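You operate a simulated robot arm through the tools that you are given. There is no shell and no other tool.

The job below is to be done with a simulated robot arm. You get a single attempt, and the scene is never put back.

## Task
Wipe away the muddy ring under the white plant pot.
Fine: lift the pot aside, use the sponge, then put pot and sponge back; knock no china. Set down upright: what you pick out. What is to be rubbed or washed off counts as gone when no trace of it is left.

It is judged by the outcome, as a careful person would: the job done as asked, and still so three seconds after it is handed in. It fails if anything else is knocked over, pushed out of place, dropped, spilled or broken.

## Robot
A 6-joint arm with a two-finger gripper, fixed in place. Base frame: the origin is on the floor under the middle of its stand, x ahead of it, y to its left, z up. Readings come in mm, rad, newtons and seconds.
It reaches about 1298 mm from its shoulder. Its first joint turns from -2.601 to 2.601 rad. Payload 1.57 kg.
Tool frame: the origin (TCP) lies between the finger pads and is the grasp point; the fingertips stand 21 mm ahead of it; z points along the fingers, y is the line along which they close. The gripper opens to 70 mm; its body begins 50 mm behind the TCP.
Orientation is that of the tool frame in the base frame, as [roll, pitch, yaw] about the fixed x, y, z axes, in that order (R = Rz(yaw) Ry(pitch) Rx(roll)). With the fingers straight down and closing along the base's y, the tool's x points along the base's -x, its y along +y and its z along -z.

## Interface
- The arm moves only by the tool move_arm. Its argument "moves" is text: rows parted by semicolons, each of 7 numbers parted by spaces: the shift along the base's x, y, z in units of 200 mm (1.0 is 200 mm), then the turn, a rotation vector about the base's x, y, z in units of 45 degrees (1.0 is 45 degrees), then the closure, from 0 (fully open) to 1 (shut). In form: x y z rx ry rz fingers; .... A call has 1 to 20 rows; each row is the pose to reach, as a shift and turn from the pose commanded when the call began. A call with a number of a shift or a turn outside -1 to 1 is refused whole. Each row takes 0.2 s and may step no farther than 50 mm and 0.15 rad from the row before; otherwise, or with a gripper value out of range, the whole call is refused. A pose out of reach is approached as far as the arm can. The call stops where the force on the tool passes 40 N (or 10 N more than at its start, if that is more) or the arm is blocked; 0.2 s more then pass. The fingers move at their own pace (about 103.7 mm/s each) and stop on an object; they squeeze with about 30 N. The grip force told is the motor's: it shows also when the fingers shut on nothing. Time passes only in rows, and 0.2 s behind the last, so rows that repeat a pose let the fingers close. The reply holds the time, the measured pose of the TCP, the force on the tool along the base axes, the opening and the grip force, in the units named above and with some noise, with the torque about the TCP (base axes, N m) and any sound that the robot's microphone picked up, and new pictures: "show" is both (left out), scene, wrist or none.
- Cameras (640 x 400 px; columns grow to the right, rows downward): "scene" is fixed at [52.2, 500.2, 1202.2]; the picture's right is [0.22, -0.98, 0.00], its down [-0.64, -0.14, -0.76] and it looks along [0.74, 0.17, -0.65] (base axes); focal length 300 px, centre (320, 200). "wrist" rides on the gripper at [79, 4, -81] in the tool frame; the picture's right is [-0.05, 1.00, 0.00], its down [-0.67, -0.04, -0.74] and it looks along [-0.74, -0.04, 0.67] (tool axes); focal length 256 px, centre (320, 200). There is no depth. A picture from a camera that has moved, and an enlarged one, comes with that camera's place and axes in the base frame and with its lens.
- lift_body(by): slides the trunk up (or, below 0, down) by that many mm; the arm rides with it, the base frame stays. It gives what a move gives, with no picture.
- zoom(camera, box): a new picture of the part [left, top, right, bottom] of that camera's present view, enlarged. The clock stands still meanwhile.
- finish_job(): hands the job in; it is judged then, once.

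Places have to be worked out from the pictures, the camera data and where the tool is seen. Open the gripper and draw the arm clear of the work before you hand the job in, unless the task says otherwise.

The tools are called after ">>>" as name(argument=value, ...) on one line, values as JSON. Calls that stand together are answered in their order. move_arm: Moves the arm, as the interface text tells. Its arguments: {"type":"object","properties":{"moves":{"type":"string"},"show":{"type":"string","enum":["both","scene","wrist","none"]}},"required":["moves"]} The other tools are called the same way: lift_body (by) moves the trunk up or down; zoom (camera, box) takes an enlarged picture of a part of a camera's view; finish_job () hands the job in.

At the start:

```text
clock: 0.0
tool_pos: [729.9, 273.1, 934.6]
ee_rot: [3.141, 0.001, -3.142]
contact_force: [-0.5, -0.6, 0.3]
wrist_torque: [0.04, 0.02, -0.05]
width: 70.0
finger_force: 0.1
trunk travel left (down, up): [-617.0, 353.0]
```

scene: 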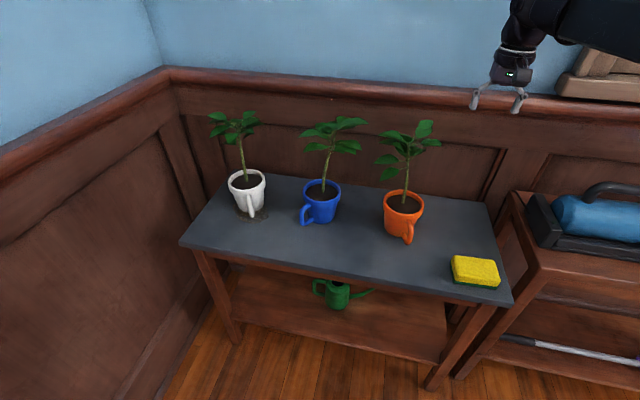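
wrist: 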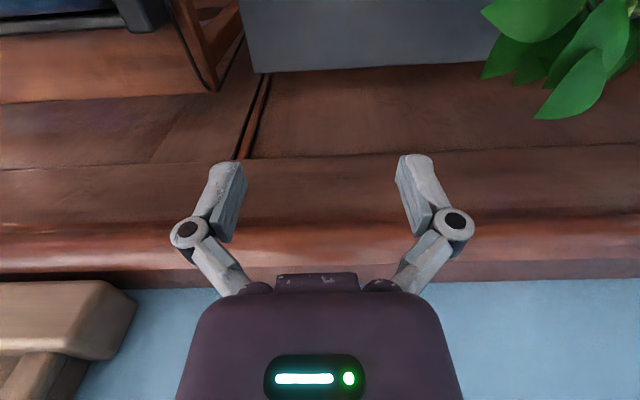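

I'll look closely at the pots, the mud ring and the sponge before moving anything.

>>> zoom(camera="scene", box=[180, 100, 340, 240])

>>> zoom(camera="scene", box=[360, 180, 520, 320])

>>> zoom(camera="scene", box=[220, 160, 284, 230])

```text
2.86 times, centred on (260, 170) of scene
camera zoom: at [52.2, 500.2, 1202.2], right [0.22, -0.98, 0.0], down [-0.64, -0.14, -0.76], along [0.74, 0.17, -0.65], focal length 857 px, centre (491, 286)
```

zoom: 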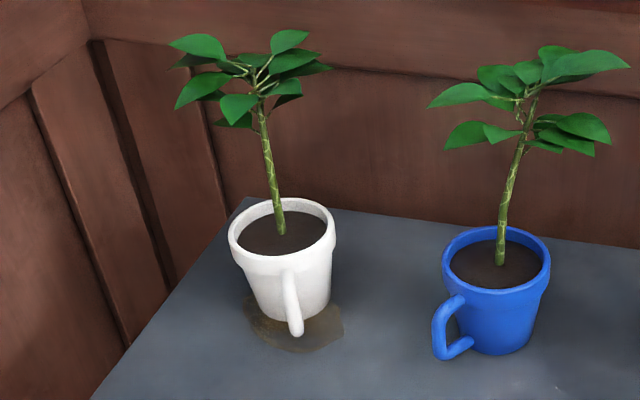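

```text
2.86 times, centred on (440, 250) of scene
camera zoom: at [52.2, 500.2, 1202.2], right [0.22, -0.98, 0.0], down [-0.64, -0.14, -0.76], along [0.74, 0.17, -0.65], focal length 857 px, centre (-23, 57)
```

zoom: 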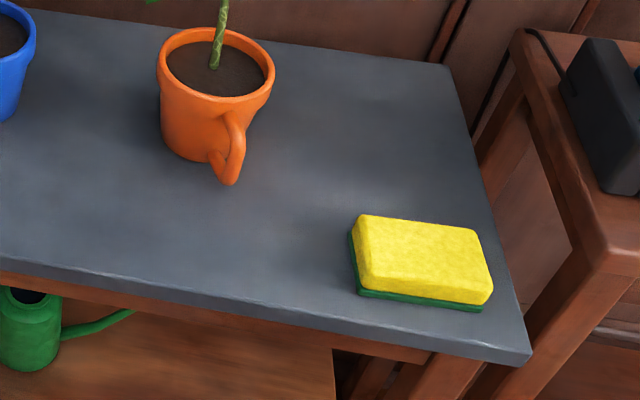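

```text
5.71 times, centred on (252, 195) of scene
camera zoom: at [52.2, 500.2, 1202.2], right [0.22, -0.98, 0.0], down [-0.64, -0.14, -0.76], along [0.74, 0.17, -0.65], focal length 1714 px, centre (709, 229)
```

zoom: 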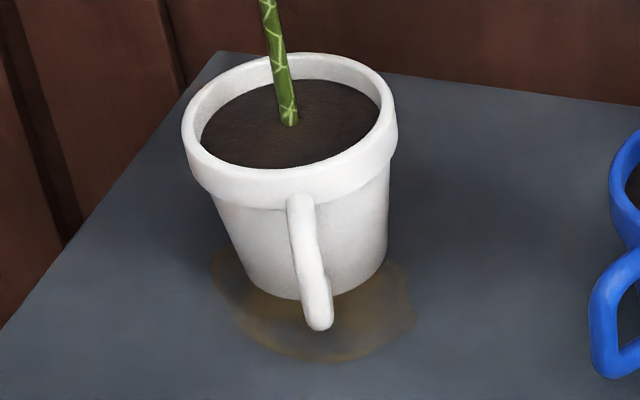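

The table top works out at about z 628, spanning x 466–798 and y 178–968. The white pot is near (641, 843) with its handle facing the camera, and the sponge is near (510, 258). Plant tops reach about z 900, so I'll first pull back and rise clear of the leaves.

>>> move_arm(moves="-0.2 0 0.1 0 0 0 0; -0.4 0 0.2 0 0 0 0; -0.6 0 0.3 0 0 0 0; -0.8 0 0.4 0 0 0 0; -1 0 0.5 0 0 0 0", show="none")

```text
clock: 1.2
tool_pos: [531.0, 270.1, 935.3]
ee_rot: [-3.141, 0.001, 3.14]
contact_force: [0.1, 0.5, -0.4]
wrist_torque: [-0.01, 0.01, 0.01]
width: 70.1
finger_force: 0.1
out of reach, approached as far as the arm can: row 1, 2, 3, 4, 5
trunk travel left (down, up): [-617.0, 353.0]
```

The arm moved back but could not rise, so it seems to be at its height limit in this posture. I'll raise the trunk for clearance instead.

>>> lift_body(by=150)

```text
clock: 3.0
tool_pos: [532.2, 268.6, 1084.8]
ee_rot: [-3.141, 0.0, -3.141]
contact_force: [-0.4, -0.1, -0.1]
wrist_torque: [-0.01, 0.0, -0.01]
width: 70.1
finger_force: 0.1
trunk travel left (down, up): [-767.0, 203.0]
```

The trunk rose as asked and the tool is now at z 1085. Next I'll swing left toward the white pot, well above the plants, and look at the arm's posture.

>>> move_arm(moves="-0.1 0.2 0 0 0 0 0; -0.2 0.4 0 0 0 0 0; -0.3 0.6 0 0 0 0 0; -0.4 0.8 0 0 0 0 0; -0.5 1 0 0 0 0 0", show="both")

```text
clock: 4.2
tool_pos: [429.5, 471.5, 1085.0]
ee_rot: [3.141, 0.0, 3.14]
contact_force: [0.0, -0.1, 0.0]
wrist_torque: [-0.01, -0.01, 0.0]
width: 70.0
finger_force: 0.0
trunk travel left (down, up): [-767.0, 203.0]
camera wrist: at [350.2, 474.4, 1166.0], right [0.05, 1.0, 0.0], down [0.67, -0.04, 0.75], along [0.74, -0.04, -0.67], focal length 256 px, centre (320, 200)
```

scene: 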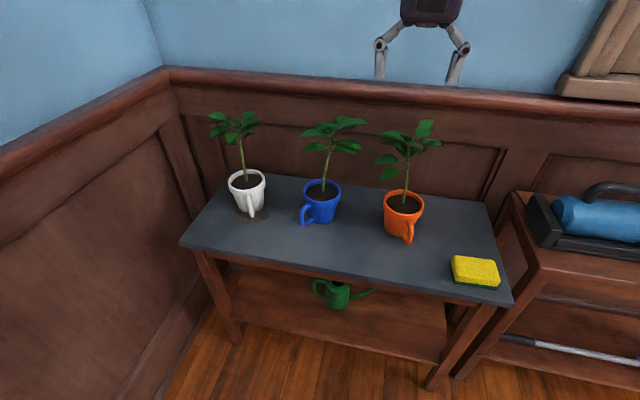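
wrist: 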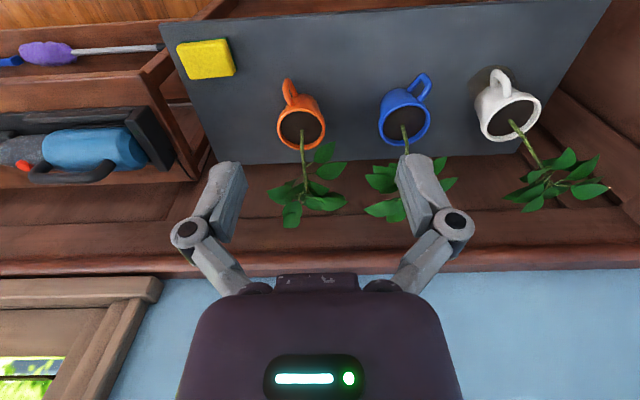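

This view shows all three pots from above. I'll zoom in on the white pot's handle, the ring and the sponge to measure them.

>>> zoom(camera="wrist", box=[440, 40, 600, 180])

>>> zoom(camera="wrist", box=[160, 20, 260, 100])

>>> zoom(camera="wrist", box=[260, 50, 460, 170])

```text
2.86 times, centred on (520, 110) of wrist
camera zoom: at [350.2, 474.4, 1166.0], right [0.05, 1.0, 0.0], down [0.67, -0.04, 0.75], along [0.74, -0.04, -0.67], focal length 731 px, centre (-251, 457)
```

zoom: 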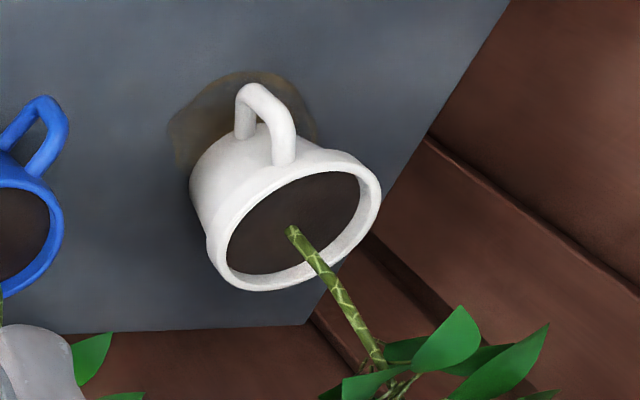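

```text
5.00 times, centred on (210, 60) of wrist
camera zoom: at [350.2, 474.4, 1166.0], right [0.05, 1.0, 0.0], down [0.67, -0.04, 0.75], along [0.74, -0.04, -0.67], focal length 1280 px, centre (870, 900)
```

zoom: 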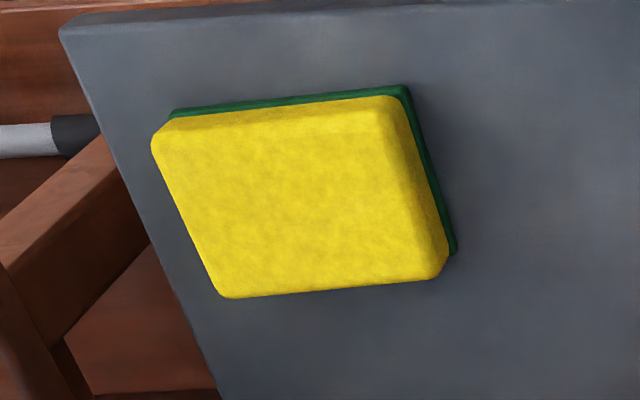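

```text
3.20 times, centred on (360, 110) of wrist
camera zoom: at [350.2, 474.4, 1166.0], right [0.05, 1.0, 0.0], down [0.67, -0.04, 0.75], along [0.74, -0.04, -0.67], focal length 819 px, centre (192, 488)
```

zoom: 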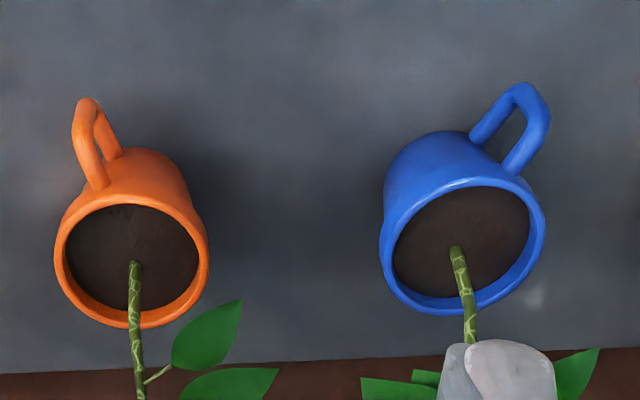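

The handle's outer bar is at about (573, 806) between z 650 and 690, pointing toward −x with the handle plane yawed about 29°. The pot centre is near (634, 838), with the rim at z 712. I'll turn the gripper in three stages into a forward, 30° pitched-down pose with the camera on top, in free air in front of the table.

>>> move_arm(moves="0 0.09 -0.07 0.0816 0.021 -0.1413 0; 0 0.18 -0.14 0.1631 0.042 -0.2826 0; 0 0.27 -0.21 0.2447 0.063 -0.4239 0; 0 0.36 -0.28 0.3263 0.084 -0.5651 0; 0 0.45 -0.35 0.4079 0.105 -0.7064 0; 0 0.54 -0.42 0.4894 0.126 -0.8477 0; 0 0.65 -0.5 0.571 0.147 -0.989 0", show="none")

```text
clock: 5.8
tool_pos: [431.7, 600.4, 1103.6]
ee_rot: [2.772, -0.267, 2.398]
contact_force: [-0.5, 0.4, 0.7]
wrist_torque: [-0.02, -0.03, -0.02]
width: 70.2
finger_force: 0.1
out of reach, approached as far as the arm can: row 1, 2, 3, 4, 5, 6, 7
trunk travel left (down, up): [-767.0, 203.0]
```

The reading shows z depends only on the trunk: with the wrist centre at a fixed height about 185 mm up the tool, the arm can't raise or lower itself. From here I'll use lift_body for height and the arm for horizontal moves and tilt, and I'll continue the rotation now.

>>> move_arm(moves="0 0 0 0.0816 0.021 -0.1413 0; 0 0 0 0.1631 0.042 -0.2826 0; 0 0 0 0.2447 0.063 -0.4239 0; 0 0 0 0.3263 0.084 -0.5651 0; 0 0 0 0.4079 0.105 -0.7064 0; 0 0 0 0.4894 0.126 -0.8477 0; 0 0 0 0.571 0.147 -0.989 0", show="scene")

```text
clock: 7.3
tool_pos: [431.5, 599.0, 1146.0]
ee_rot: [2.668, -0.71, 1.657]
contact_force: [-0.3, -0.6, 0.8]
wrist_torque: [-0.03, 0.01, -0.01]
width: 69.9
finger_force: 0.2
out of reach, approached as far as the arm can: row 1, 2, 3, 4, 5, 6, 7
trunk travel left (down, up): [-767.0, 203.0]
```

scene: 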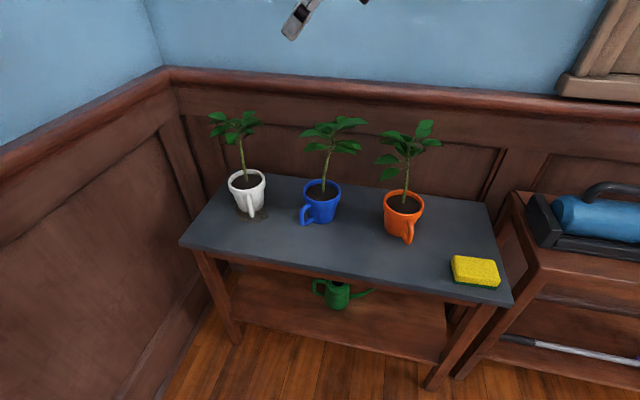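

Orientation is tracking as planned. Next is the last third of the rotation.

>>> move_arm(moves="0 0 0 0.0816 0.021 -0.1413 0; 0 0 0 0.1631 0.042 -0.2826 0; 0 0 0 0.2447 0.063 -0.4239 0; 0 0 0 0.3263 0.084 -0.5651 0; 0 0 0 0.4079 0.105 -0.7064 0; 0 0 0 0.4894 0.126 -0.8477 0; 0 0 0 0.571 0.147 -0.989 0", show="both")

```text
clock: 8.9
tool_pos: [555.9, 491.2, 1174.7]
ee_rot: [3.043, -1.025, 0.914]
contact_force: [-0.5, -0.4, -0.5]
wrist_torque: [0.0, 0.03, 0.02]
width: 70.0
finger_force: 0.1
out of reach, approached as far as the arm can: row 1, 2, 3, 4, 5, 6, 7
trunk travel left (down, up): [-767.0, 203.0]
camera wrist: at [536.1, 470.1, 1284.6], right [0.72, -0.7, 0.0], down [-0.68, -0.71, -0.19], along [0.13, 0.13, -0.98], focal length 256 px, centre (320, 200)
```

scene: 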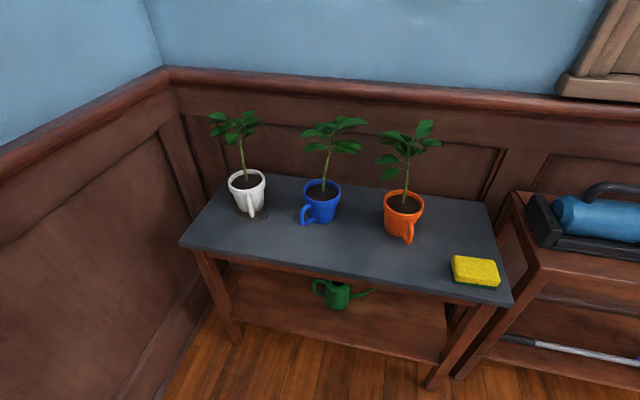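
wrist: 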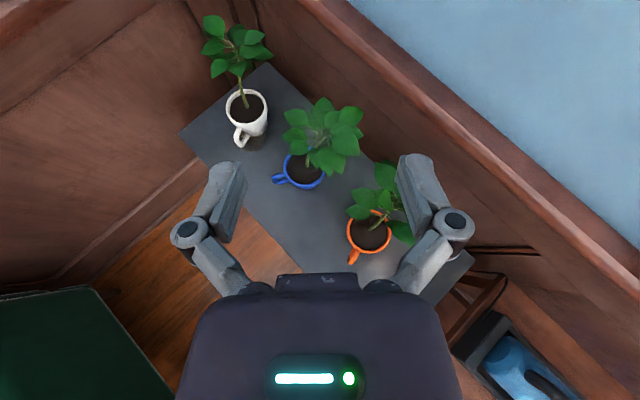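

The third stage ran into a joint limit: the tool drifted to (556, 491) at yaw 52°. A simpler posture is to keep the camera on the near or lower side and tilt the fingers about 50° down-forward with 29° of yaw, so I'll unwind the rotation.

>>> move_arm(moves="0 0 0 -0.0816 -0.021 0.1413 0; 0 0 0 -0.1631 -0.042 0.2826 0; 0 0 0 -0.2447 -0.063 0.4239 0; 0 0 0 -0.3263 -0.084 0.5651 0; 0 0 0 -0.4079 -0.105 0.7064 0; 0 0 0 -0.4894 -0.126 0.8477 0; 0 0 0 -0.571 -0.147 0.989 0", show="none")

```text
clock: 10.6
tool_pos: [556.4, 490.0, 1128.8]
ee_rot: [2.777, -0.606, 1.906]
contact_force: [-0.5, 0.0, -0.2]
wrist_torque: [-0.02, 0.03, 0.01]
width: 70.0
finger_force: 0.1
out of reach, approached as far as the arm can: row 1, 2, 3, 4, 5, 6, 7
trunk travel left (down, up): [-767.0, 203.0]
```

Each call starts from the pose actually reached, so I computed the rotation from this measured pose to the target posture (roll π, pitch 0.698, yaw −2.635), which is mostly a roll about the tool axis. I'll do it in two halves while moving to the front-left.

>>> move_arm(moves="-0.08 0.1 0 -0.0733 -0.0945 0.1136 0; -0.16 0.2 0 -0.1465 -0.189 0.2273 0; -0.24 0.3 0 -0.2198 -0.2835 0.3409 0; -0.32 0.4 0 -0.293 -0.378 0.4545 0; -0.4 0.5 0 -0.3663 -0.4725 0.5681 0; -0.48 0.6 0 -0.4395 -0.567 0.6818 0; -0.56 0.7 0 -0.5128 -0.6615 0.7954 0; -0.65 0.8 0 -0.586 -0.756 0.909 0", show="none")

>>> move_arm(moves="0 0 0 -0.0733 -0.0945 0.1136 0; 0 0 0 -0.1465 -0.189 0.2273 0; 0 0 0 -0.2198 -0.2835 0.3409 0; 0 0 0 -0.293 -0.378 0.4545 0; 0 0 0 -0.3663 -0.4725 0.5681 0; 0 0 0 -0.4395 -0.567 0.6818 0; 0 0 0 -0.5128 -0.6615 0.7954 0; 0 0 0 -0.586 -0.756 0.909 0", show="both")

```text
clock: 12.3
tool_pos: [426.1, 648.9, 1109.4]
ee_rot: [2.641, 0.118, 2.689]
contact_force: [-0.5, -1.0, 0.4]
wrist_torque: [-0.03, -0.02, 0.01]
width: 69.9
finger_force: 0.2
out of reach, approached as far as the arm can: row 1, 2, 3, 4, 5, 6, 7, 8
trunk travel left (down, up): [-767.0, 203.0]
```

```text
clock: 14.2
tool_pos: [425.7, 649.2, 1128.4]
ee_rot: [-3.141, 0.698, -2.632]
contact_force: [0.2, 0.8, 0.4]
wrist_torque: [0.0, 0.02, 0.01]
width: 69.9
finger_force: 0.1
out of reach, approached as far as the arm can: row 3, 4, 5, 6, 7, 8
trunk travel left (down, up): [-767.0, 203.0]
camera wrist: at [324.0, 598.0, 1139.7], right [-0.45, 0.89, 0.03], down [0.05, -0.01, 1.0], along [0.89, 0.45, -0.03], focal length 256 px, centre (320, 200)
```

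scene: 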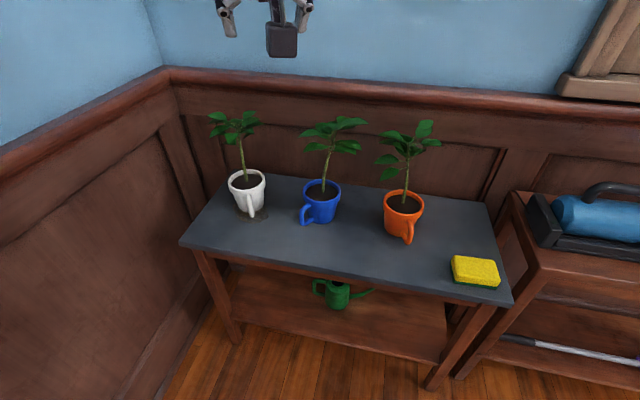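
wrist: 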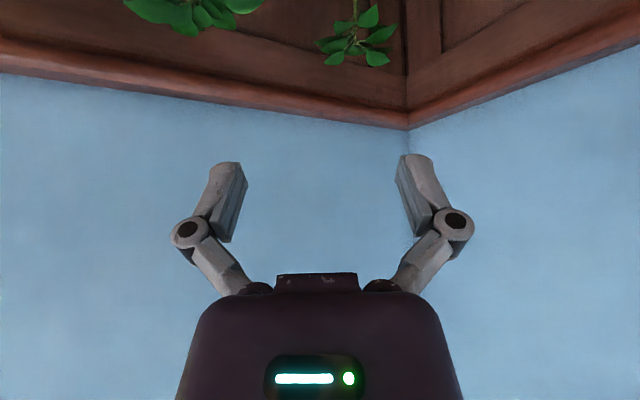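

The tool is now at the planned tilt and heading, [π, 0.698, −2.632]. I'll lower the trunk part-way and check where the arm links sit relative to the plants and the appliance on the right-hand cart.

>>> lift_body(by=-230)

>>> move_arm(moves="0 0 0 0 0 0 0", show="both")

```text
clock: 16.6
tool_pos: [425.0, 649.5, 898.2]
ee_rot: [3.141, 0.696, -2.637]
contact_force: [0.9, -0.2, -0.2]
wrist_torque: [0.04, 0.02, 0.01]
width: 70.2
finger_force: 0.0
trunk travel left (down, up): [-537.0, 433.0]
```

```text
clock: 17.0
tool_pos: [426.1, 649.5, 898.5]
ee_rot: [-3.141, 0.697, -2.638]
contact_force: [-0.8, 0.0, -0.6]
wrist_torque: [0.01, 0.01, -0.01]
width: 70.1
finger_force: 0.1
trunk travel left (down, up): [-537.0, 433.0]
camera wrist: at [324.2, 598.1, 909.7], right [-0.45, 0.89, 0.03], down [0.05, -0.02, 1.0], along [0.89, 0.45, -0.03], focal length 256 px, centre (320, 200)
```

scene: 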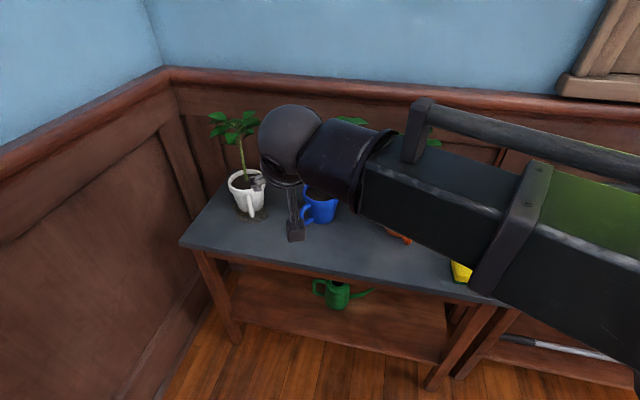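
wrist: 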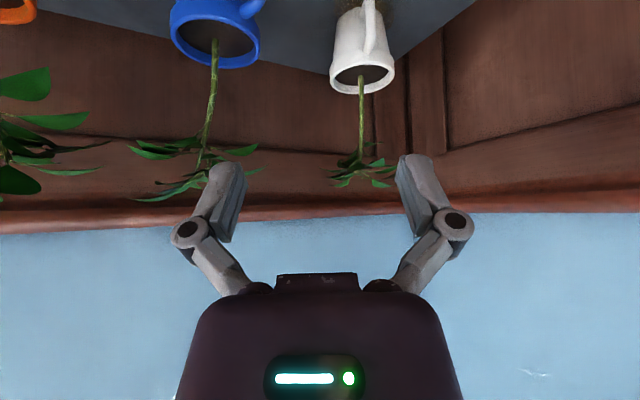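

Now I can see it: the arm is a straight telescoping beam from the base, so only the radial line to the wrist matters for clearance. I'll zoom on the white pot from this lower wrist view to refine the handle position.

>>> zoom(camera="wrist", box=[300, 0, 440, 110])

>>> zoom(camera="scene", box=[200, 100, 420, 260])

```text
3.64 times, centred on (370, 55) of wrist
camera zoom: at [324.2, 598.1, 909.7], right [-0.45, 0.89, 0.03], down [0.05, -0.02, 1.0], along [0.89, 0.45, -0.03], focal length 931 px, centre (138, 727)
```

zoom: 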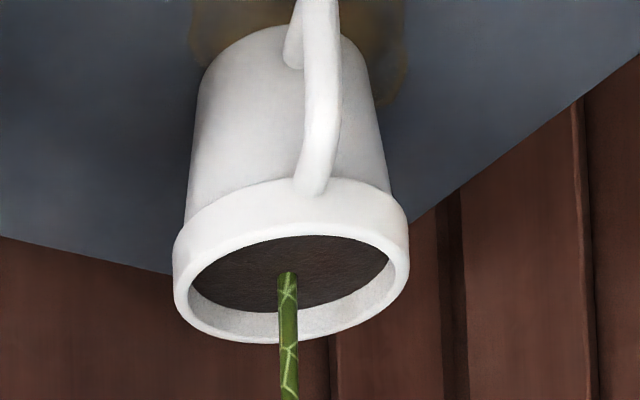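

```text
2.50 times, centred on (310, 180) of scene
camera zoom: at [52.2, 500.2, 1202.2], right [0.22, -0.98, 0.0], down [-0.64, -0.14, -0.76], along [0.74, 0.17, -0.65], focal length 750 px, centre (345, 250)
```

zoom: 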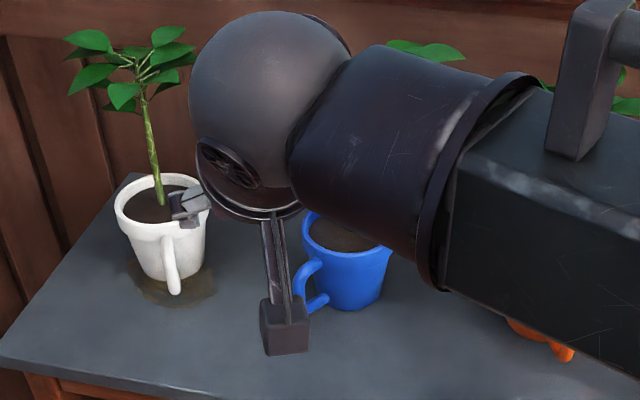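

The refined estimate puts the pot axis near (634, 833), and the handle bar near (574, 804) about 13 mm thick, with the handle plane heading 26.5°. I'll move to a stand-off about 100 mm out along that heading and then lower the trunk to handle height.

>>> move_arm(moves="0.095 0.18 0 0 0 -0.017 0; 0.19 0.36 0 0 0 -0.034 0; 0.285 0.545 0 0 0 -0.052 0", show="none")

>>> lift_body(by=-150)

>>> move_arm(moves="0 0 0 0 0 0 0", show="both")

```text
clock: 17.8
tool_pos: [482.8, 759.1, 898.0]
ee_rot: [-3.141, 0.697, -2.677]
contact_force: [0.7, -0.4, -0.8]
wrist_torque: [0.02, -0.06, -0.02]
width: 70.4
finger_force: 0.0
trunk travel left (down, up): [-537.0, 433.0]
```

```text
clock: 19.5
tool_pos: [481.9, 757.5, 748.9]
ee_rot: [-3.141, 0.695, -2.677]
contact_force: [0.6, 0.8, -0.4]
wrist_torque: [-0.01, -0.02, 0.01]
width: 70.3
finger_force: 0.1
trunk travel left (down, up): [-387.0, 583.0]
```

```text
clock: 19.9
tool_pos: [482.7, 758.4, 749.3]
ee_rot: [-3.141, 0.698, -2.678]
contact_force: [-0.2, 0.1, -0.3]
wrist_torque: [-0.03, 0.01, 0.08]
width: 69.8
finger_force: 0.2
trunk travel left (down, up): [-387.0, 583.0]
camera wrist: at [378.7, 711.1, 759.7], right [-0.41, 0.91, 0.03], down [0.05, -0.02, 1.0], along [0.91, 0.41, -0.03], focal length 256 px, centre (320, 200)
```

scene: 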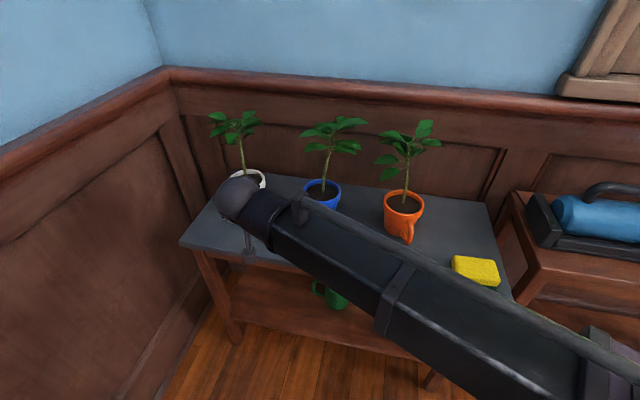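
wrist: 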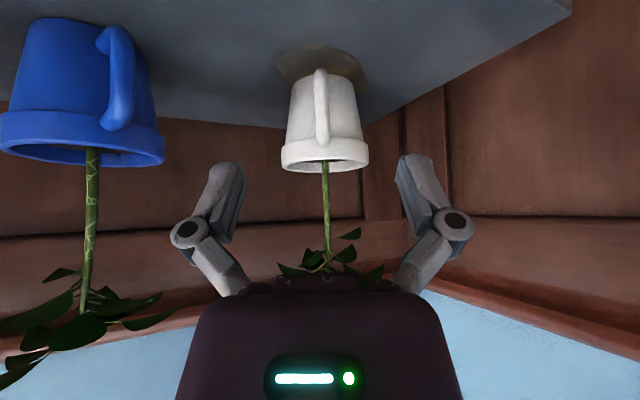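

Pot, handle and finger mid-line are well lined up. The handle spans roughly z 642–697, with the outer bar at about (573.5, 803). I'll lower the trunk to bring the TCP to z ≈ 672, then advance part-way and check.

>>> lift_body(by=-77)

>>> move_arm(moves="0.1 0.05 0 0 0 0 0; 0.2 0.1 0 0 0 0 0; 0.28 0.14 0 0 0 0 0", show="both")

```text
clock: 21.1
tool_pos: [481.8, 757.8, 671.7]
ee_rot: [3.141, 0.697, -2.677]
contact_force: [0.4, -0.1, 0.5]
wrist_torque: [0.03, -0.01, 0.01]
width: 70.0
finger_force: 0.1
trunk travel left (down, up): [-310.0, 660.0]
```

```text
clock: 21.9
tool_pos: [538.8, 786.3, 671.6]
ee_rot: [3.141, 0.698, -2.678]
contact_force: [0.7, 0.4, 1.0]
wrist_torque: [0.03, 0.0, 0.0]
width: 69.8
finger_force: 0.1
trunk travel left (down, up): [-310.0, 660.0]
camera wrist: at [435.0, 739.5, 682.7], right [-0.41, 0.91, 0.04], down [0.04, -0.02, 1.0], along [0.91, 0.41, -0.03], focal length 256 px, centre (320, 200)
```

scene: 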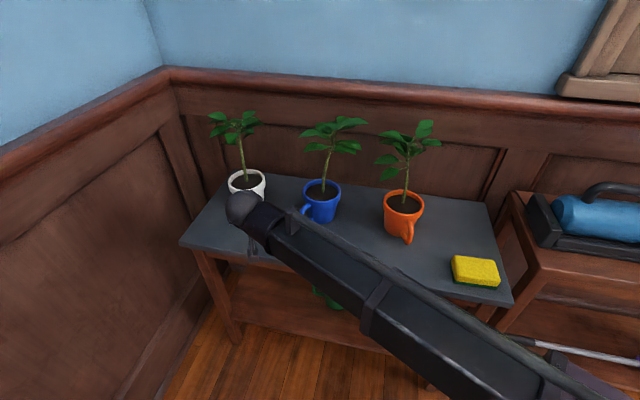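
wrist: 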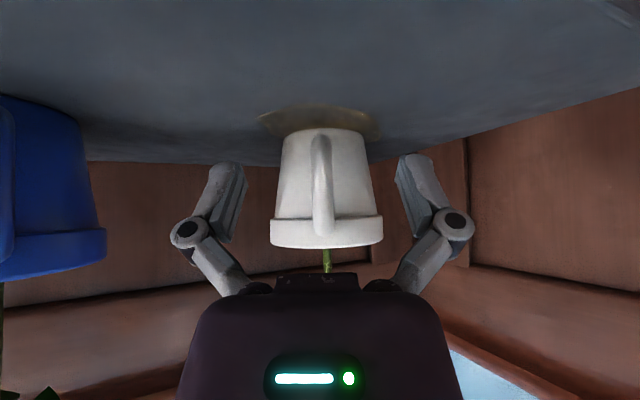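

The handle sits centred between the open fingers with clearance on both sides, and spans z 640–700. I'll advance the last 39 mm so the bar lies at the grasp point.

>>> move_arm(moves="0.06 0.03 0 0 0 0 0; 0.12 0.06 0 0 0 0 0; 0.175 0.087 0 0 0 0 0", show="wrist")

```text
clock: 22.7
tool_pos: [573.3, 804.1, 671.3]
ee_rot: [-3.141, 0.696, -2.677]
contact_force: [0.0, 0.4, 0.5]
wrist_torque: [-0.01, -0.02, 0.01]
width: 70.0
finger_force: 0.1
trunk travel left (down, up): [-310.0, 660.0]
camera wrist: at [470.2, 756.5, 682.7], right [-0.41, 0.91, 0.03], down [0.05, -0.02, 1.0], along [0.91, 0.41, -0.03], focal length 256 px, centre (320, 200)
```

wrist: 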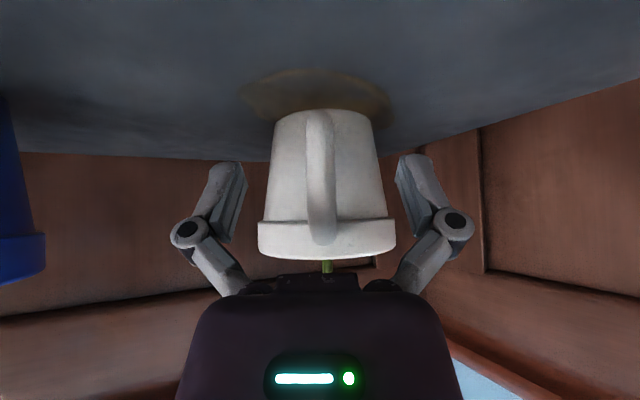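

The handle bar is right at the TCP pixel (320, 185) at the expected depth and width. I'll close the fingers on it.

>>> move_arm(moves="0 0 0 0 0 0 0.5; 0 0 0 0 0 0 0.7; 0 0 0 0 0 0 0.8; 0 0 0 0 0 0 1; 0 0 0 0 0 0 1; 0 0 0 0 0 0 1", show="wrist")

```text
clock: 24.1
tool_pos: [574.3, 804.4, 672.3]
ee_rot: [3.14, 0.696, -2.677]
contact_force: [0.1, 1.2, 1.1]
wrist_torque: [0.02, -0.08, -0.03]
width: 11.7
finger_force: 29.7
trunk travel left (down, up): [-310.0, 660.0]
camera wrist: at [469.8, 756.5, 682.7], right [-0.41, 0.91, 0.03], down [0.05, -0.02, 1.0], along [0.91, 0.41, -0.03], focal length 256 px, centre (320, 200)
```

wrist: 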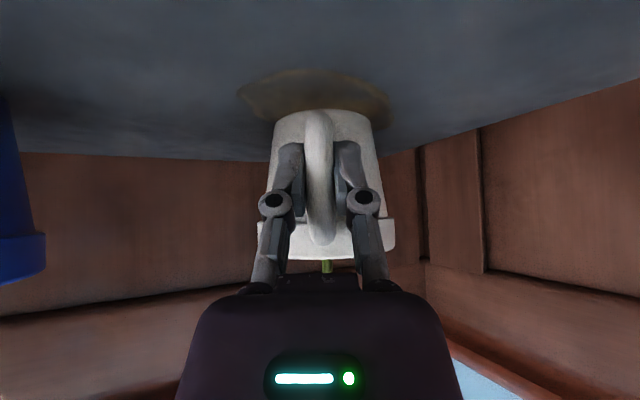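

The handle is gripped at 11.7 mm with about 30 N. I'll lift slightly to test that the pot stays level.

>>> lift_body(by=15)

>>> move_arm(moves="0 0 0 0 0 0 1", show="both")

```text
clock: 24.7
tool_pos: [573.6, 803.4, 685.4]
ee_rot: [-3.14, 0.695, -2.68]
contact_force: [0.2, -0.4, -5.8]
wrist_torque: [-0.23, 0.46, -0.01]
width: 12.0
finger_force: 30.5
trunk travel left (down, up): [-325.0, 645.0]
```

```text
clock: 25.1
tool_pos: [573.4, 803.9, 686.9]
ee_rot: [3.141, 0.695, -2.678]
contact_force: [-0.5, 0.4, -6.3]
wrist_torque: [-0.22, 0.43, 0.0]
width: 11.9
finger_force: 29.5
trunk travel left (down, up): [-325.0, 645.0]
camera wrist: at [470.1, 756.7, 697.1], right [-0.41, 0.91, 0.03], down [0.05, -0.02, 1.0], along [0.91, 0.41, -0.03], focal length 256 px, centre (320, 200)
```

scene: 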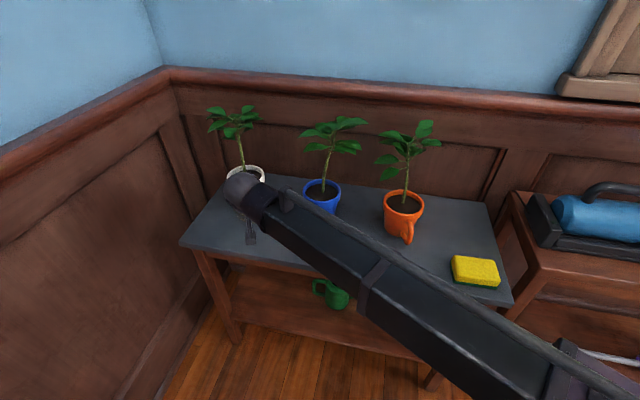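
wrist: 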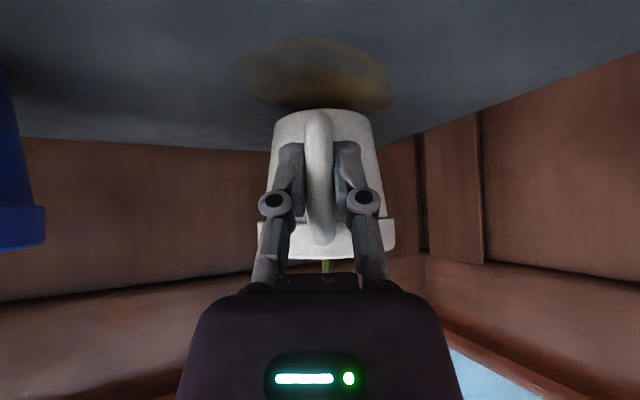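

The pot is lifted, weighs about 0.64 kg and hangs level. I'll raise it another 60 mm, then carry it back, along the front of the table, to a clear spot near (520, 525).

>>> lift_body(by=60)

>>> move_arm(moves="-0.04 -0.02 0 0 0 0 1; -0.1 -0.05 0 0 0 0 1; -0.18 -0.09 0 0 0 0 1; -0.27 -0.13 0 0 0 0 1; -0.36 -0.175 0 0 0 0 1; -0.45 -0.22 0 0 0 0 1; -0.54 -0.26 0 0 0 0 1; -0.62 -0.3 0 0 0 0 1; -0.69 -0.335 0 0 0 0 1; -0.74 -0.355 0 0 0 0 1; -0.77 -0.37 0 0 0 0 1", show="both")

```text
clock: 26.1
tool_pos: [574.3, 803.7, 746.2]
ee_rot: [-3.142, 0.696, -2.678]
contact_force: [0.1, -0.5, -5.3]
wrist_torque: [-0.23, 0.44, 0.01]
width: 11.8
finger_force: 30.1
trunk travel left (down, up): [-385.0, 585.0]
```

```text
clock: 28.5
tool_pos: [419.3, 729.7, 746.5]
ee_rot: [3.141, 0.697, -2.678]
contact_force: [0.4, 0.1, -5.7]
wrist_torque: [-0.22, 0.43, -0.04]
width: 12.0
finger_force: 29.8
trunk travel left (down, up): [-385.0, 585.0]
camera wrist: at [315.8, 682.6, 757.3], right [-0.41, 0.91, 0.03], down [0.05, -0.02, 1.0], along [0.91, 0.41, -0.03], focal length 256 px, centre (320, 200)
```

scene: 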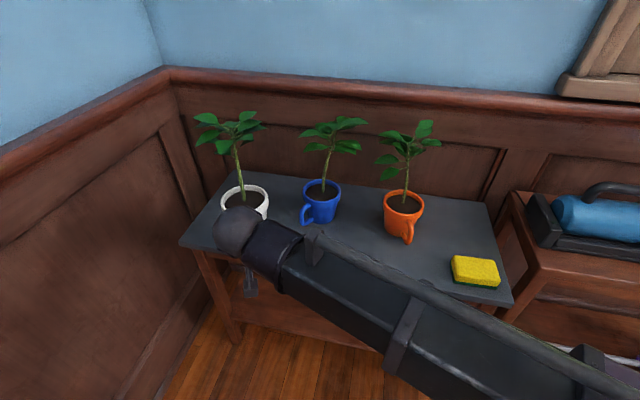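
wrist: 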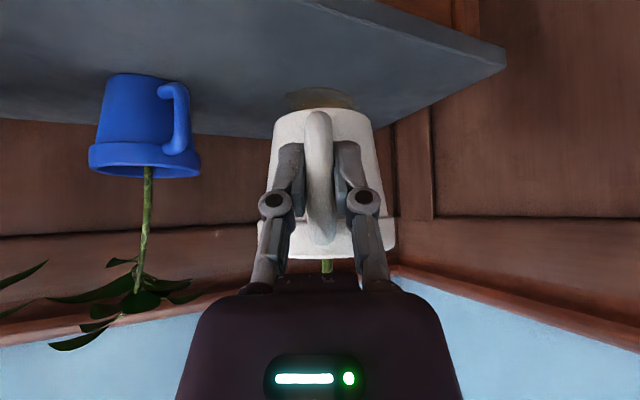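

The pot is steady in the grip. Next I'll move along the front of the table, keeping about 160 mm from the blue plant.

>>> move_arm(moves="0 -0.04 0 0 0 0 1; 0 -0.1 0 0 0 0 1; 0 -0.19 0 0 0 0 1; 0 -0.29 0 0 0 0 1; 0 -0.39 0 0 0 0 1; 0 -0.49 0 0 0 0 1; 0 -0.59 0 0 0 0 1; 0 -0.69 0 0 0 0 1; 0 -0.79 0 0 0 0 1; 0 -0.88 0 0 0 0 1; 0 -0.95 0 0 0 0 1; 0 -0.99 0 0 0 0 1", show="none")

>>> move_arm(moves="0.03 -0.03 0 0 0 0 1; 0.07 -0.08 0 0 0 0 1; 0.13 -0.13 0 0 0 0 1; 0.18 -0.165 0 0 0 0 1; 0.21 -0.185 0 0 0 0 1", show="both")

```text
clock: 31.1
tool_pos: [419.2, 531.7, 747.3]
ee_rot: [3.142, 0.695, -2.678]
contact_force: [0.3, -0.1, -5.7]
wrist_torque: [-0.23, 0.46, 0.01]
width: 11.7
finger_force: 29.8
trunk travel left (down, up): [-385.0, 585.0]
```

```text
clock: 32.3
tool_pos: [461.5, 494.2, 746.6]
ee_rot: [3.141, 0.697, -2.677]
contact_force: [-0.4, -0.5, -6.3]
wrist_torque: [-0.22, 0.46, -0.02]
width: 11.8
finger_force: 30.1
trunk travel left (down, up): [-385.0, 585.0]
camera wrist: at [357.8, 447.7, 757.5], right [-0.41, 0.91, 0.03], down [0.05, -0.02, 1.0], along [0.91, 0.41, -0.03], focal length 256 px, centre (320, 200)
```

scene: 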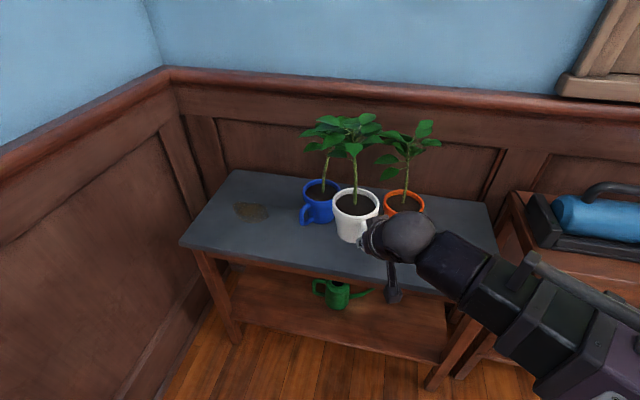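
wrist: 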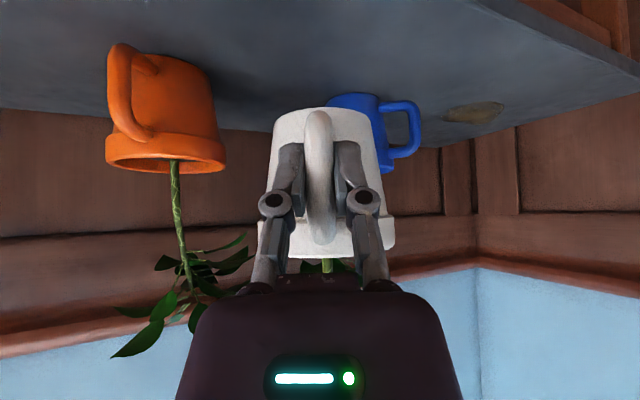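

The mud patch is now fully exposed and the pot hovers over the clear spot. I'll check leaf clearances and the shape of the patch before lowering.

>>> zoom(camera="scene", box=[290, 100, 450, 250])

>>> zoom(camera="scene", box=[215, 185, 285, 235])

```text
2.67 times, centred on (370, 175) of scene
camera zoom: at [52.2, 500.2, 1202.2], right [0.22, -0.98, 0.0], down [-0.64, -0.14, -0.76], along [0.74, 0.17, -0.65], focal length 800 px, centre (187, 267)
```

zoom: 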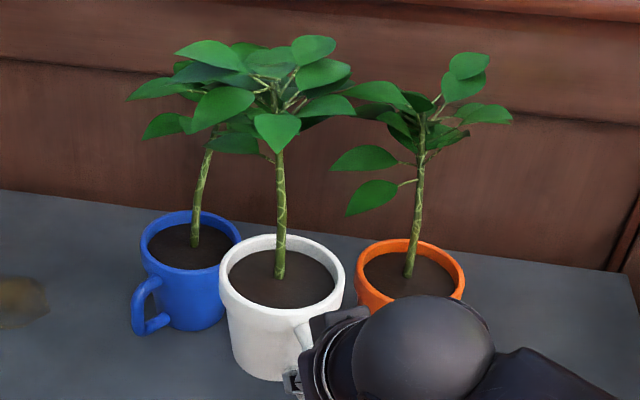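

```text
8.00 times, centred on (250, 210) of scene
camera zoom: at [52.2, 500.2, 1202.2], right [0.22, -0.98, 0.0], down [-0.64, -0.14, -0.76], along [0.74, 0.17, -0.65], focal length 2399 px, centre (880, 120)
```

zoom: 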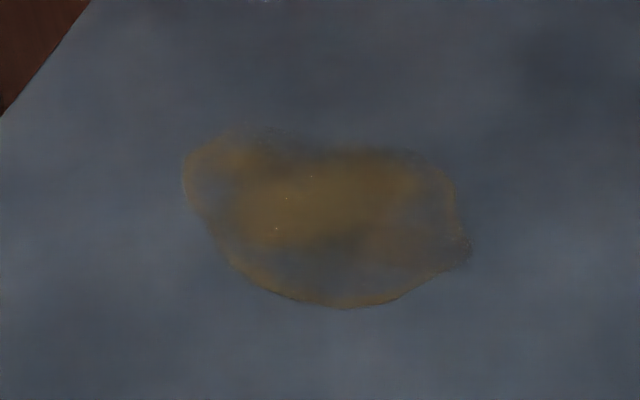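

Stems will be about 160 mm apart and the leaves clear each other by roughly 45 mm. The stain spans about x 570–650, y 774–889. I'll lower the pot until just above the table, then in small steps watching the force.

>>> lift_body(by=-70)

>>> lift_body(by=-3)

>>> move_arm(moves="0 0 0 0 0 0 1", show="wrist")

```text
clock: 33.4
tool_pos: [461.7, 494.6, 676.8]
ee_rot: [-3.14, 0.698, -2.678]
contact_force: [-0.6, -0.1, -6.0]
wrist_torque: [-0.2, 0.42, 0.0]
width: 11.8
finger_force: 30.1
trunk travel left (down, up): [-315.0, 655.0]
```

```text
clock: 33.9
tool_pos: [461.3, 494.8, 673.4]
ee_rot: [-3.142, 0.697, -2.678]
contact_force: [0.6, -0.1, -4.1]
wrist_torque: [-0.1, 0.2, 0.04]
width: 12.0
finger_force: 30.6
trunk travel left (down, up): [-312.0, 658.0]
```

```text
clock: 34.3
tool_pos: [461.2, 494.6, 673.6]
ee_rot: [3.14, 0.696, -2.678]
contact_force: [1.4, 0.5, -2.8]
wrist_torque: [0.01, 0.05, 0.01]
width: 12.0
finger_force: 30.0
trunk travel left (down, up): [-312.0, 658.0]
camera wrist: at [357.7, 447.8, 684.6], right [-0.41, 0.91, 0.03], down [0.05, -0.02, 1.0], along [0.91, 0.41, -0.03], focal length 256 px, centre (320, 200)
```

wrist: 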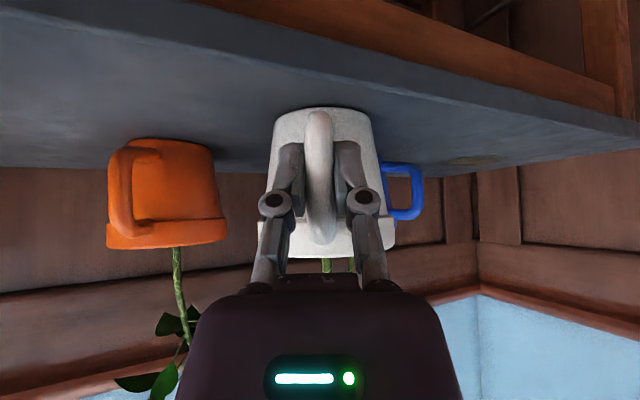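

The pot has begun to touch: load is down to 2.8 N and torque is near zero. I'll take up the last millimetre or so.

>>> lift_body(by=-1)

>>> lift_body(by=-1)

```text
clock: 34.8
tool_pos: [460.7, 496.0, 673.7]
ee_rot: [3.141, 0.7, -2.678]
contact_force: [1.8, 1.0, 4.7]
wrist_torque: [0.41, -0.77, 0.01]
width: 11.9
finger_force: 30.2
trunk travel left (down, up): [-311.0, 659.0]
```

```text
clock: 35.3
tool_pos: [460.5, 494.2, 672.3]
ee_rot: [3.141, 0.697, -2.677]
contact_force: [0.9, 1.0, 6.0]
wrist_torque: [0.39, -0.72, 0.05]
width: 11.9
finger_force: 29.9
trunk travel left (down, up): [-310.0, 660.0]
```

The pot now rests fully on the table at the same TCP height as originally grasped. I'll open the fingers and back straight off along the approach line.

>>> move_arm(moves="0 0 0 0 0 0 0.75; 0 0 0 0 0 0 0.6; 0 0 0 0 0 0 0.3; 0 0 0 0 0 0 0; 0 0 0 0 0 0 0; -0.1 -0.05 0 0 0 0 0; -0.25 -0.125 0 0 0 0 0; -0.45 -0.225 0 0 0 0 0", show="both")

```text
clock: 37.1
tool_pos: [387.7, 483.0, 671.6]
ee_rot: [-3.141, 0.696, -2.678]
contact_force: [0.2, 0.6, -0.3]
wrist_torque: [-0.01, -0.01, 0.02]
width: 69.9
finger_force: 0.1
out of reach, approached as far as the arm can: row 8
trunk travel left (down, up): [-310.0, 660.0]
camera wrist: at [284.7, 435.9, 682.8], right [-0.41, 0.91, 0.03], down [0.05, -0.02, 1.0], along [0.91, 0.41, -0.03], focal length 256 px, centre (320, 200)
```

scene: 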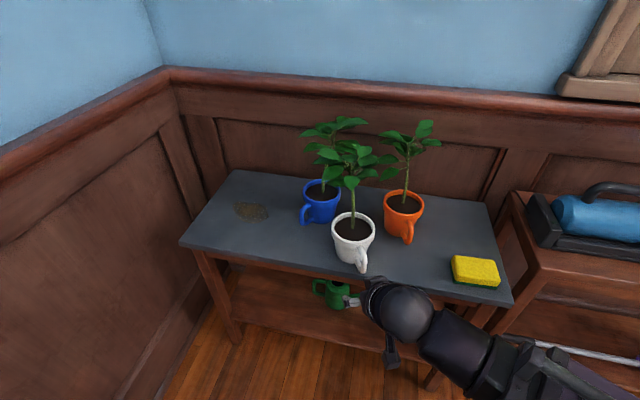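
wrist: 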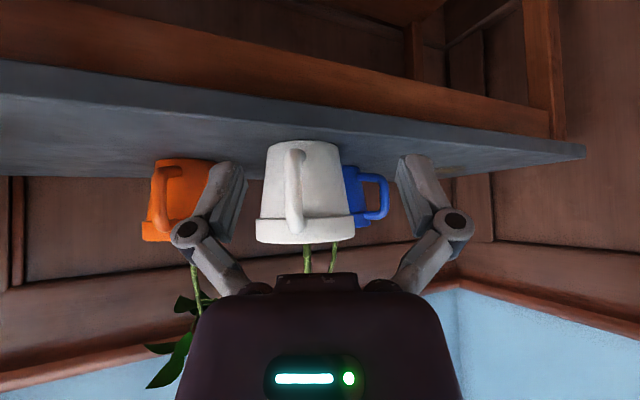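

The white pot stands upright on the clear spot. Next is the sponge: about 90 × 57 × 30 mm, centred near (517, 254), with its long side along y. I'll raise the trunk, then turn the gripper in three stages so it closes along x, tilted 30° from vertical with the wrist toward +y, while moving over the sponge.

>>> lift_body(by=230)

>>> move_arm(moves="0.036 -0.063 0 0.0075 0.0124 -0.1416 0; 0.072 -0.127 0 0.0149 0.0249 -0.2832 0; 0.108 -0.19 0 0.0224 0.0373 -0.4248 0; 0.143 -0.253 0 0.0298 0.0497 -0.5663 0; 0.179 -0.317 0 0.0373 0.0622 -0.7079 0; 0.215 -0.38 0 0.0447 0.0746 -0.8495 0", show="none")

>>> move_arm(moves="0.036 -0.063 0 0.0075 0.0124 -0.1416 0; 0.072 -0.127 0 0.0149 0.0249 -0.2832 0; 0.108 -0.19 0 0.0224 0.0373 -0.4248 0; 0.143 -0.253 0 0.0298 0.0497 -0.5663 0; 0.179 -0.317 0 0.0373 0.0622 -0.7079 0; 0.215 -0.38 0 0.0447 0.0746 -0.8495 0", show="none")

>>> move_arm(moves="0.036 -0.063 0 0.0075 0.0124 -0.1416 0; 0.072 -0.127 0 0.0149 0.0249 -0.2832 0; 0.108 -0.19 0 0.0224 0.0373 -0.4248 0; 0.143 -0.253 0 0.0298 0.0497 -0.5663 0; 0.179 -0.317 0 0.0373 0.0622 -0.7079 0; 0.215 -0.38 0 0.0447 0.0746 -0.8495 0", show="both")

```text
clock: 39.5
tool_pos: [388.6, 482.0, 901.4]
ee_rot: [-3.141, 0.697, -2.677]
contact_force: [0.3, -0.4, 0.6]
wrist_torque: [0.02, 0.02, 0.01]
width: 70.1
finger_force: 0.1
trunk travel left (down, up): [-540.0, 430.0]
```

```text
clock: 40.9
tool_pos: [430.6, 406.7, 896.3]
ee_rot: [3.09, 0.645, 2.902]
contact_force: [0.2, -0.3, -0.2]
wrist_torque: [-0.02, -0.01, 0.03]
width: 70.1
finger_force: 0.0
out of reach, approached as far as the arm can: row 4, 5, 6
trunk travel left (down, up): [-540.0, 430.0]
```

```text
clock: 42.3
tool_pos: [474.0, 330.1, 889.3]
ee_rot: [3.09, 0.577, 2.239]
contact_force: [0.5, 0.4, -0.3]
wrist_torque: [0.0, -0.01, -0.01]
width: 69.8
finger_force: 0.0
out of reach, approached as far as the arm can: row 3, 4, 5, 6
trunk travel left (down, up): [-540.0, 430.0]
```

```text
clock: 43.7
tool_pos: [519.0, 255.6, 884.2]
ee_rot: [3.141, 0.525, 1.596]
contact_force: [-0.4, -0.4, -0.2]
wrist_torque: [-0.03, 0.0, 0.02]
width: 70.1
finger_force: 0.1
out of reach, approached as far as the arm can: row 3, 4, 5, 6
trunk travel left (down, up): [-540.0, 430.0]
camera wrist: at [518.4, 363.9, 913.6], right [1.0, -0.02, 0.03], down [-0.03, -0.2, 0.98], along [-0.01, -0.98, -0.2], focal length 256 px, centre (320, 200)
```

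scene: 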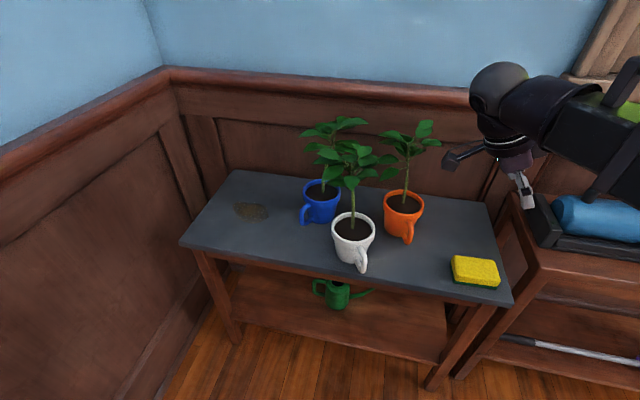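
wrist: 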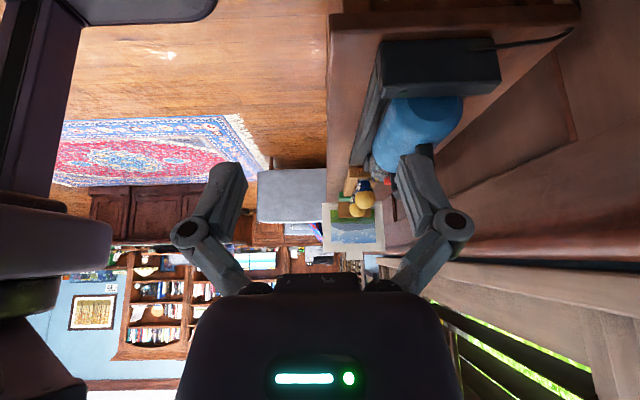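

The pose is as intended, at (519, 256) and closing along x. I'll lower to about z 740 and look at the sponge from the wrist camera for final alignment.

>>> lift_body(by=-145)

>>> move_arm(moves="0 0 0 0 0 0 0", show="both")

```text
clock: 45.4
tool_pos: [517.2, 254.4, 738.2]
ee_rot: [3.141, 0.525, 1.598]
contact_force: [0.1, 1.0, -0.7]
wrist_torque: [0.01, 0.02, 0.0]
width: 70.1
finger_force: 0.1
trunk travel left (down, up): [-395.0, 575.0]
```

```text
clock: 45.8
tool_pos: [517.4, 254.5, 738.4]
ee_rot: [3.141, 0.524, 1.6]
contact_force: [-0.8, 0.0, 0.3]
wrist_torque: [0.02, 0.0, 0.01]
width: 69.7
finger_force: 0.0
trunk travel left (down, up): [-395.0, 575.0]
camera wrist: at [518.1, 363.9, 768.6], right [1.0, -0.02, 0.03], down [-0.03, -0.2, 0.98], along [-0.01, -0.98, -0.21], focal length 256 px, centre (320, 200)
```

scene: 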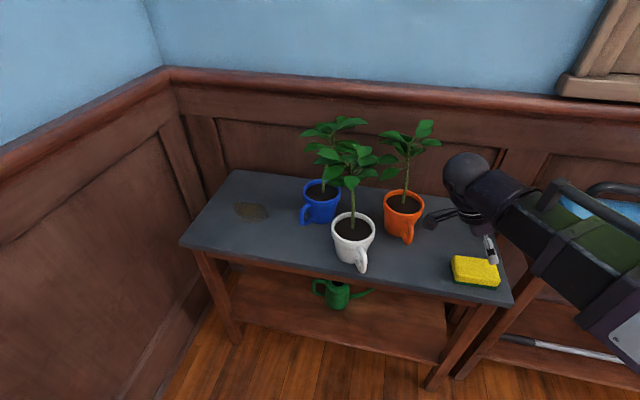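
wrist: 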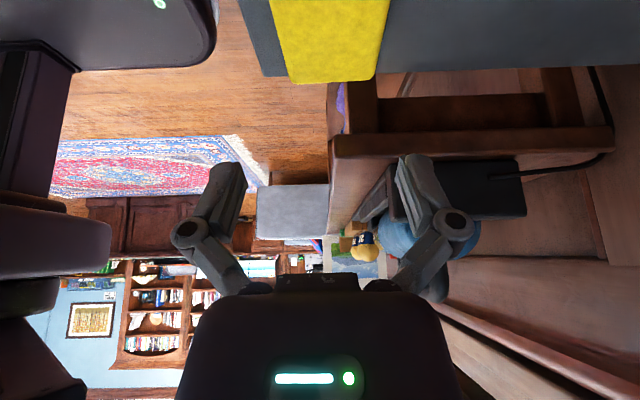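

The close view puts the sponge centre line at x ≈ 525, turned a couple of degrees from the y axis, so I'll shift +7.6 mm in x and yaw about 1.3°. Then I'll lower further and re-check before the fingers straddle it.

>>> move_arm(moves="0.038 0.005 0 0 0 0.029 0; 0.038 0.005 0 0 0 0.029 0", show="none")

>>> lift_body(by=-45)

>>> move_arm(moves="0 0 0 0 0 0 0", show="both")

```text
clock: 46.4
tool_pos: [525.0, 255.6, 738.4]
ee_rot: [-3.141, 0.524, 1.622]
contact_force: [0.2, 0.1, -0.1]
wrist_torque: [-0.01, 0.03, -0.02]
width: 69.9
finger_force: 0.0
trunk travel left (down, up): [-395.0, 575.0]
```

```text
clock: 47.3
tool_pos: [524.9, 257.1, 695.2]
ee_rot: [-3.141, 0.523, 1.622]
contact_force: [0.2, 0.0, -0.2]
wrist_torque: [-0.02, -0.02, -0.02]
width: 69.8
finger_force: 0.2
trunk travel left (down, up): [-350.0, 620.0]
```

```text
clock: 47.7
tool_pos: [526.0, 255.1, 692.9]
ee_rot: [3.141, 0.524, 1.622]
contact_force: [0.6, -0.2, 0.5]
wrist_torque: [-0.01, -0.03, 0.03]
width: 70.0
finger_force: 0.1
trunk travel left (down, up): [-350.0, 620.0]
camera wrist: at [523.2, 365.0, 723.6], right [1.0, 0.0, 0.03], down [-0.03, -0.21, 0.98], along [0.01, -0.98, -0.21], focal length 256 px, centre (320, 200)
```

scene: 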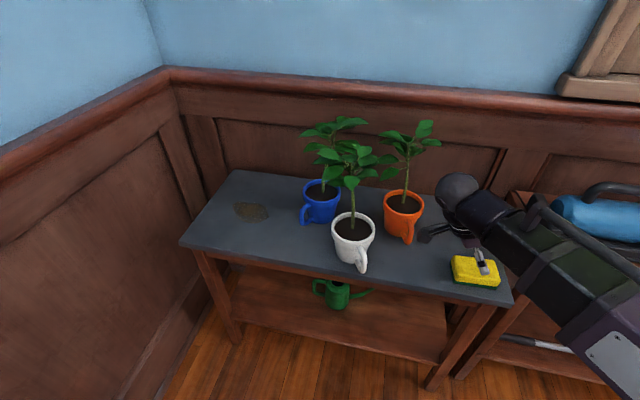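
wrist: 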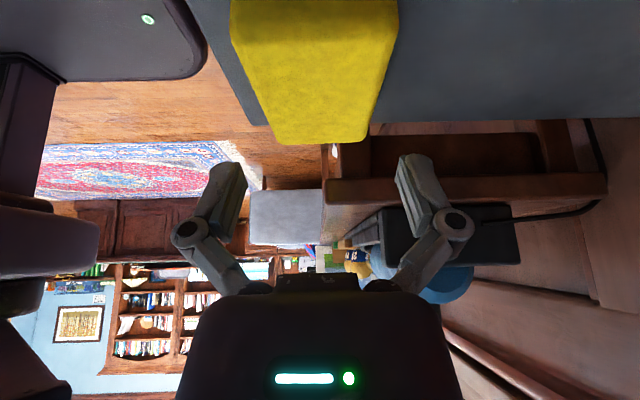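

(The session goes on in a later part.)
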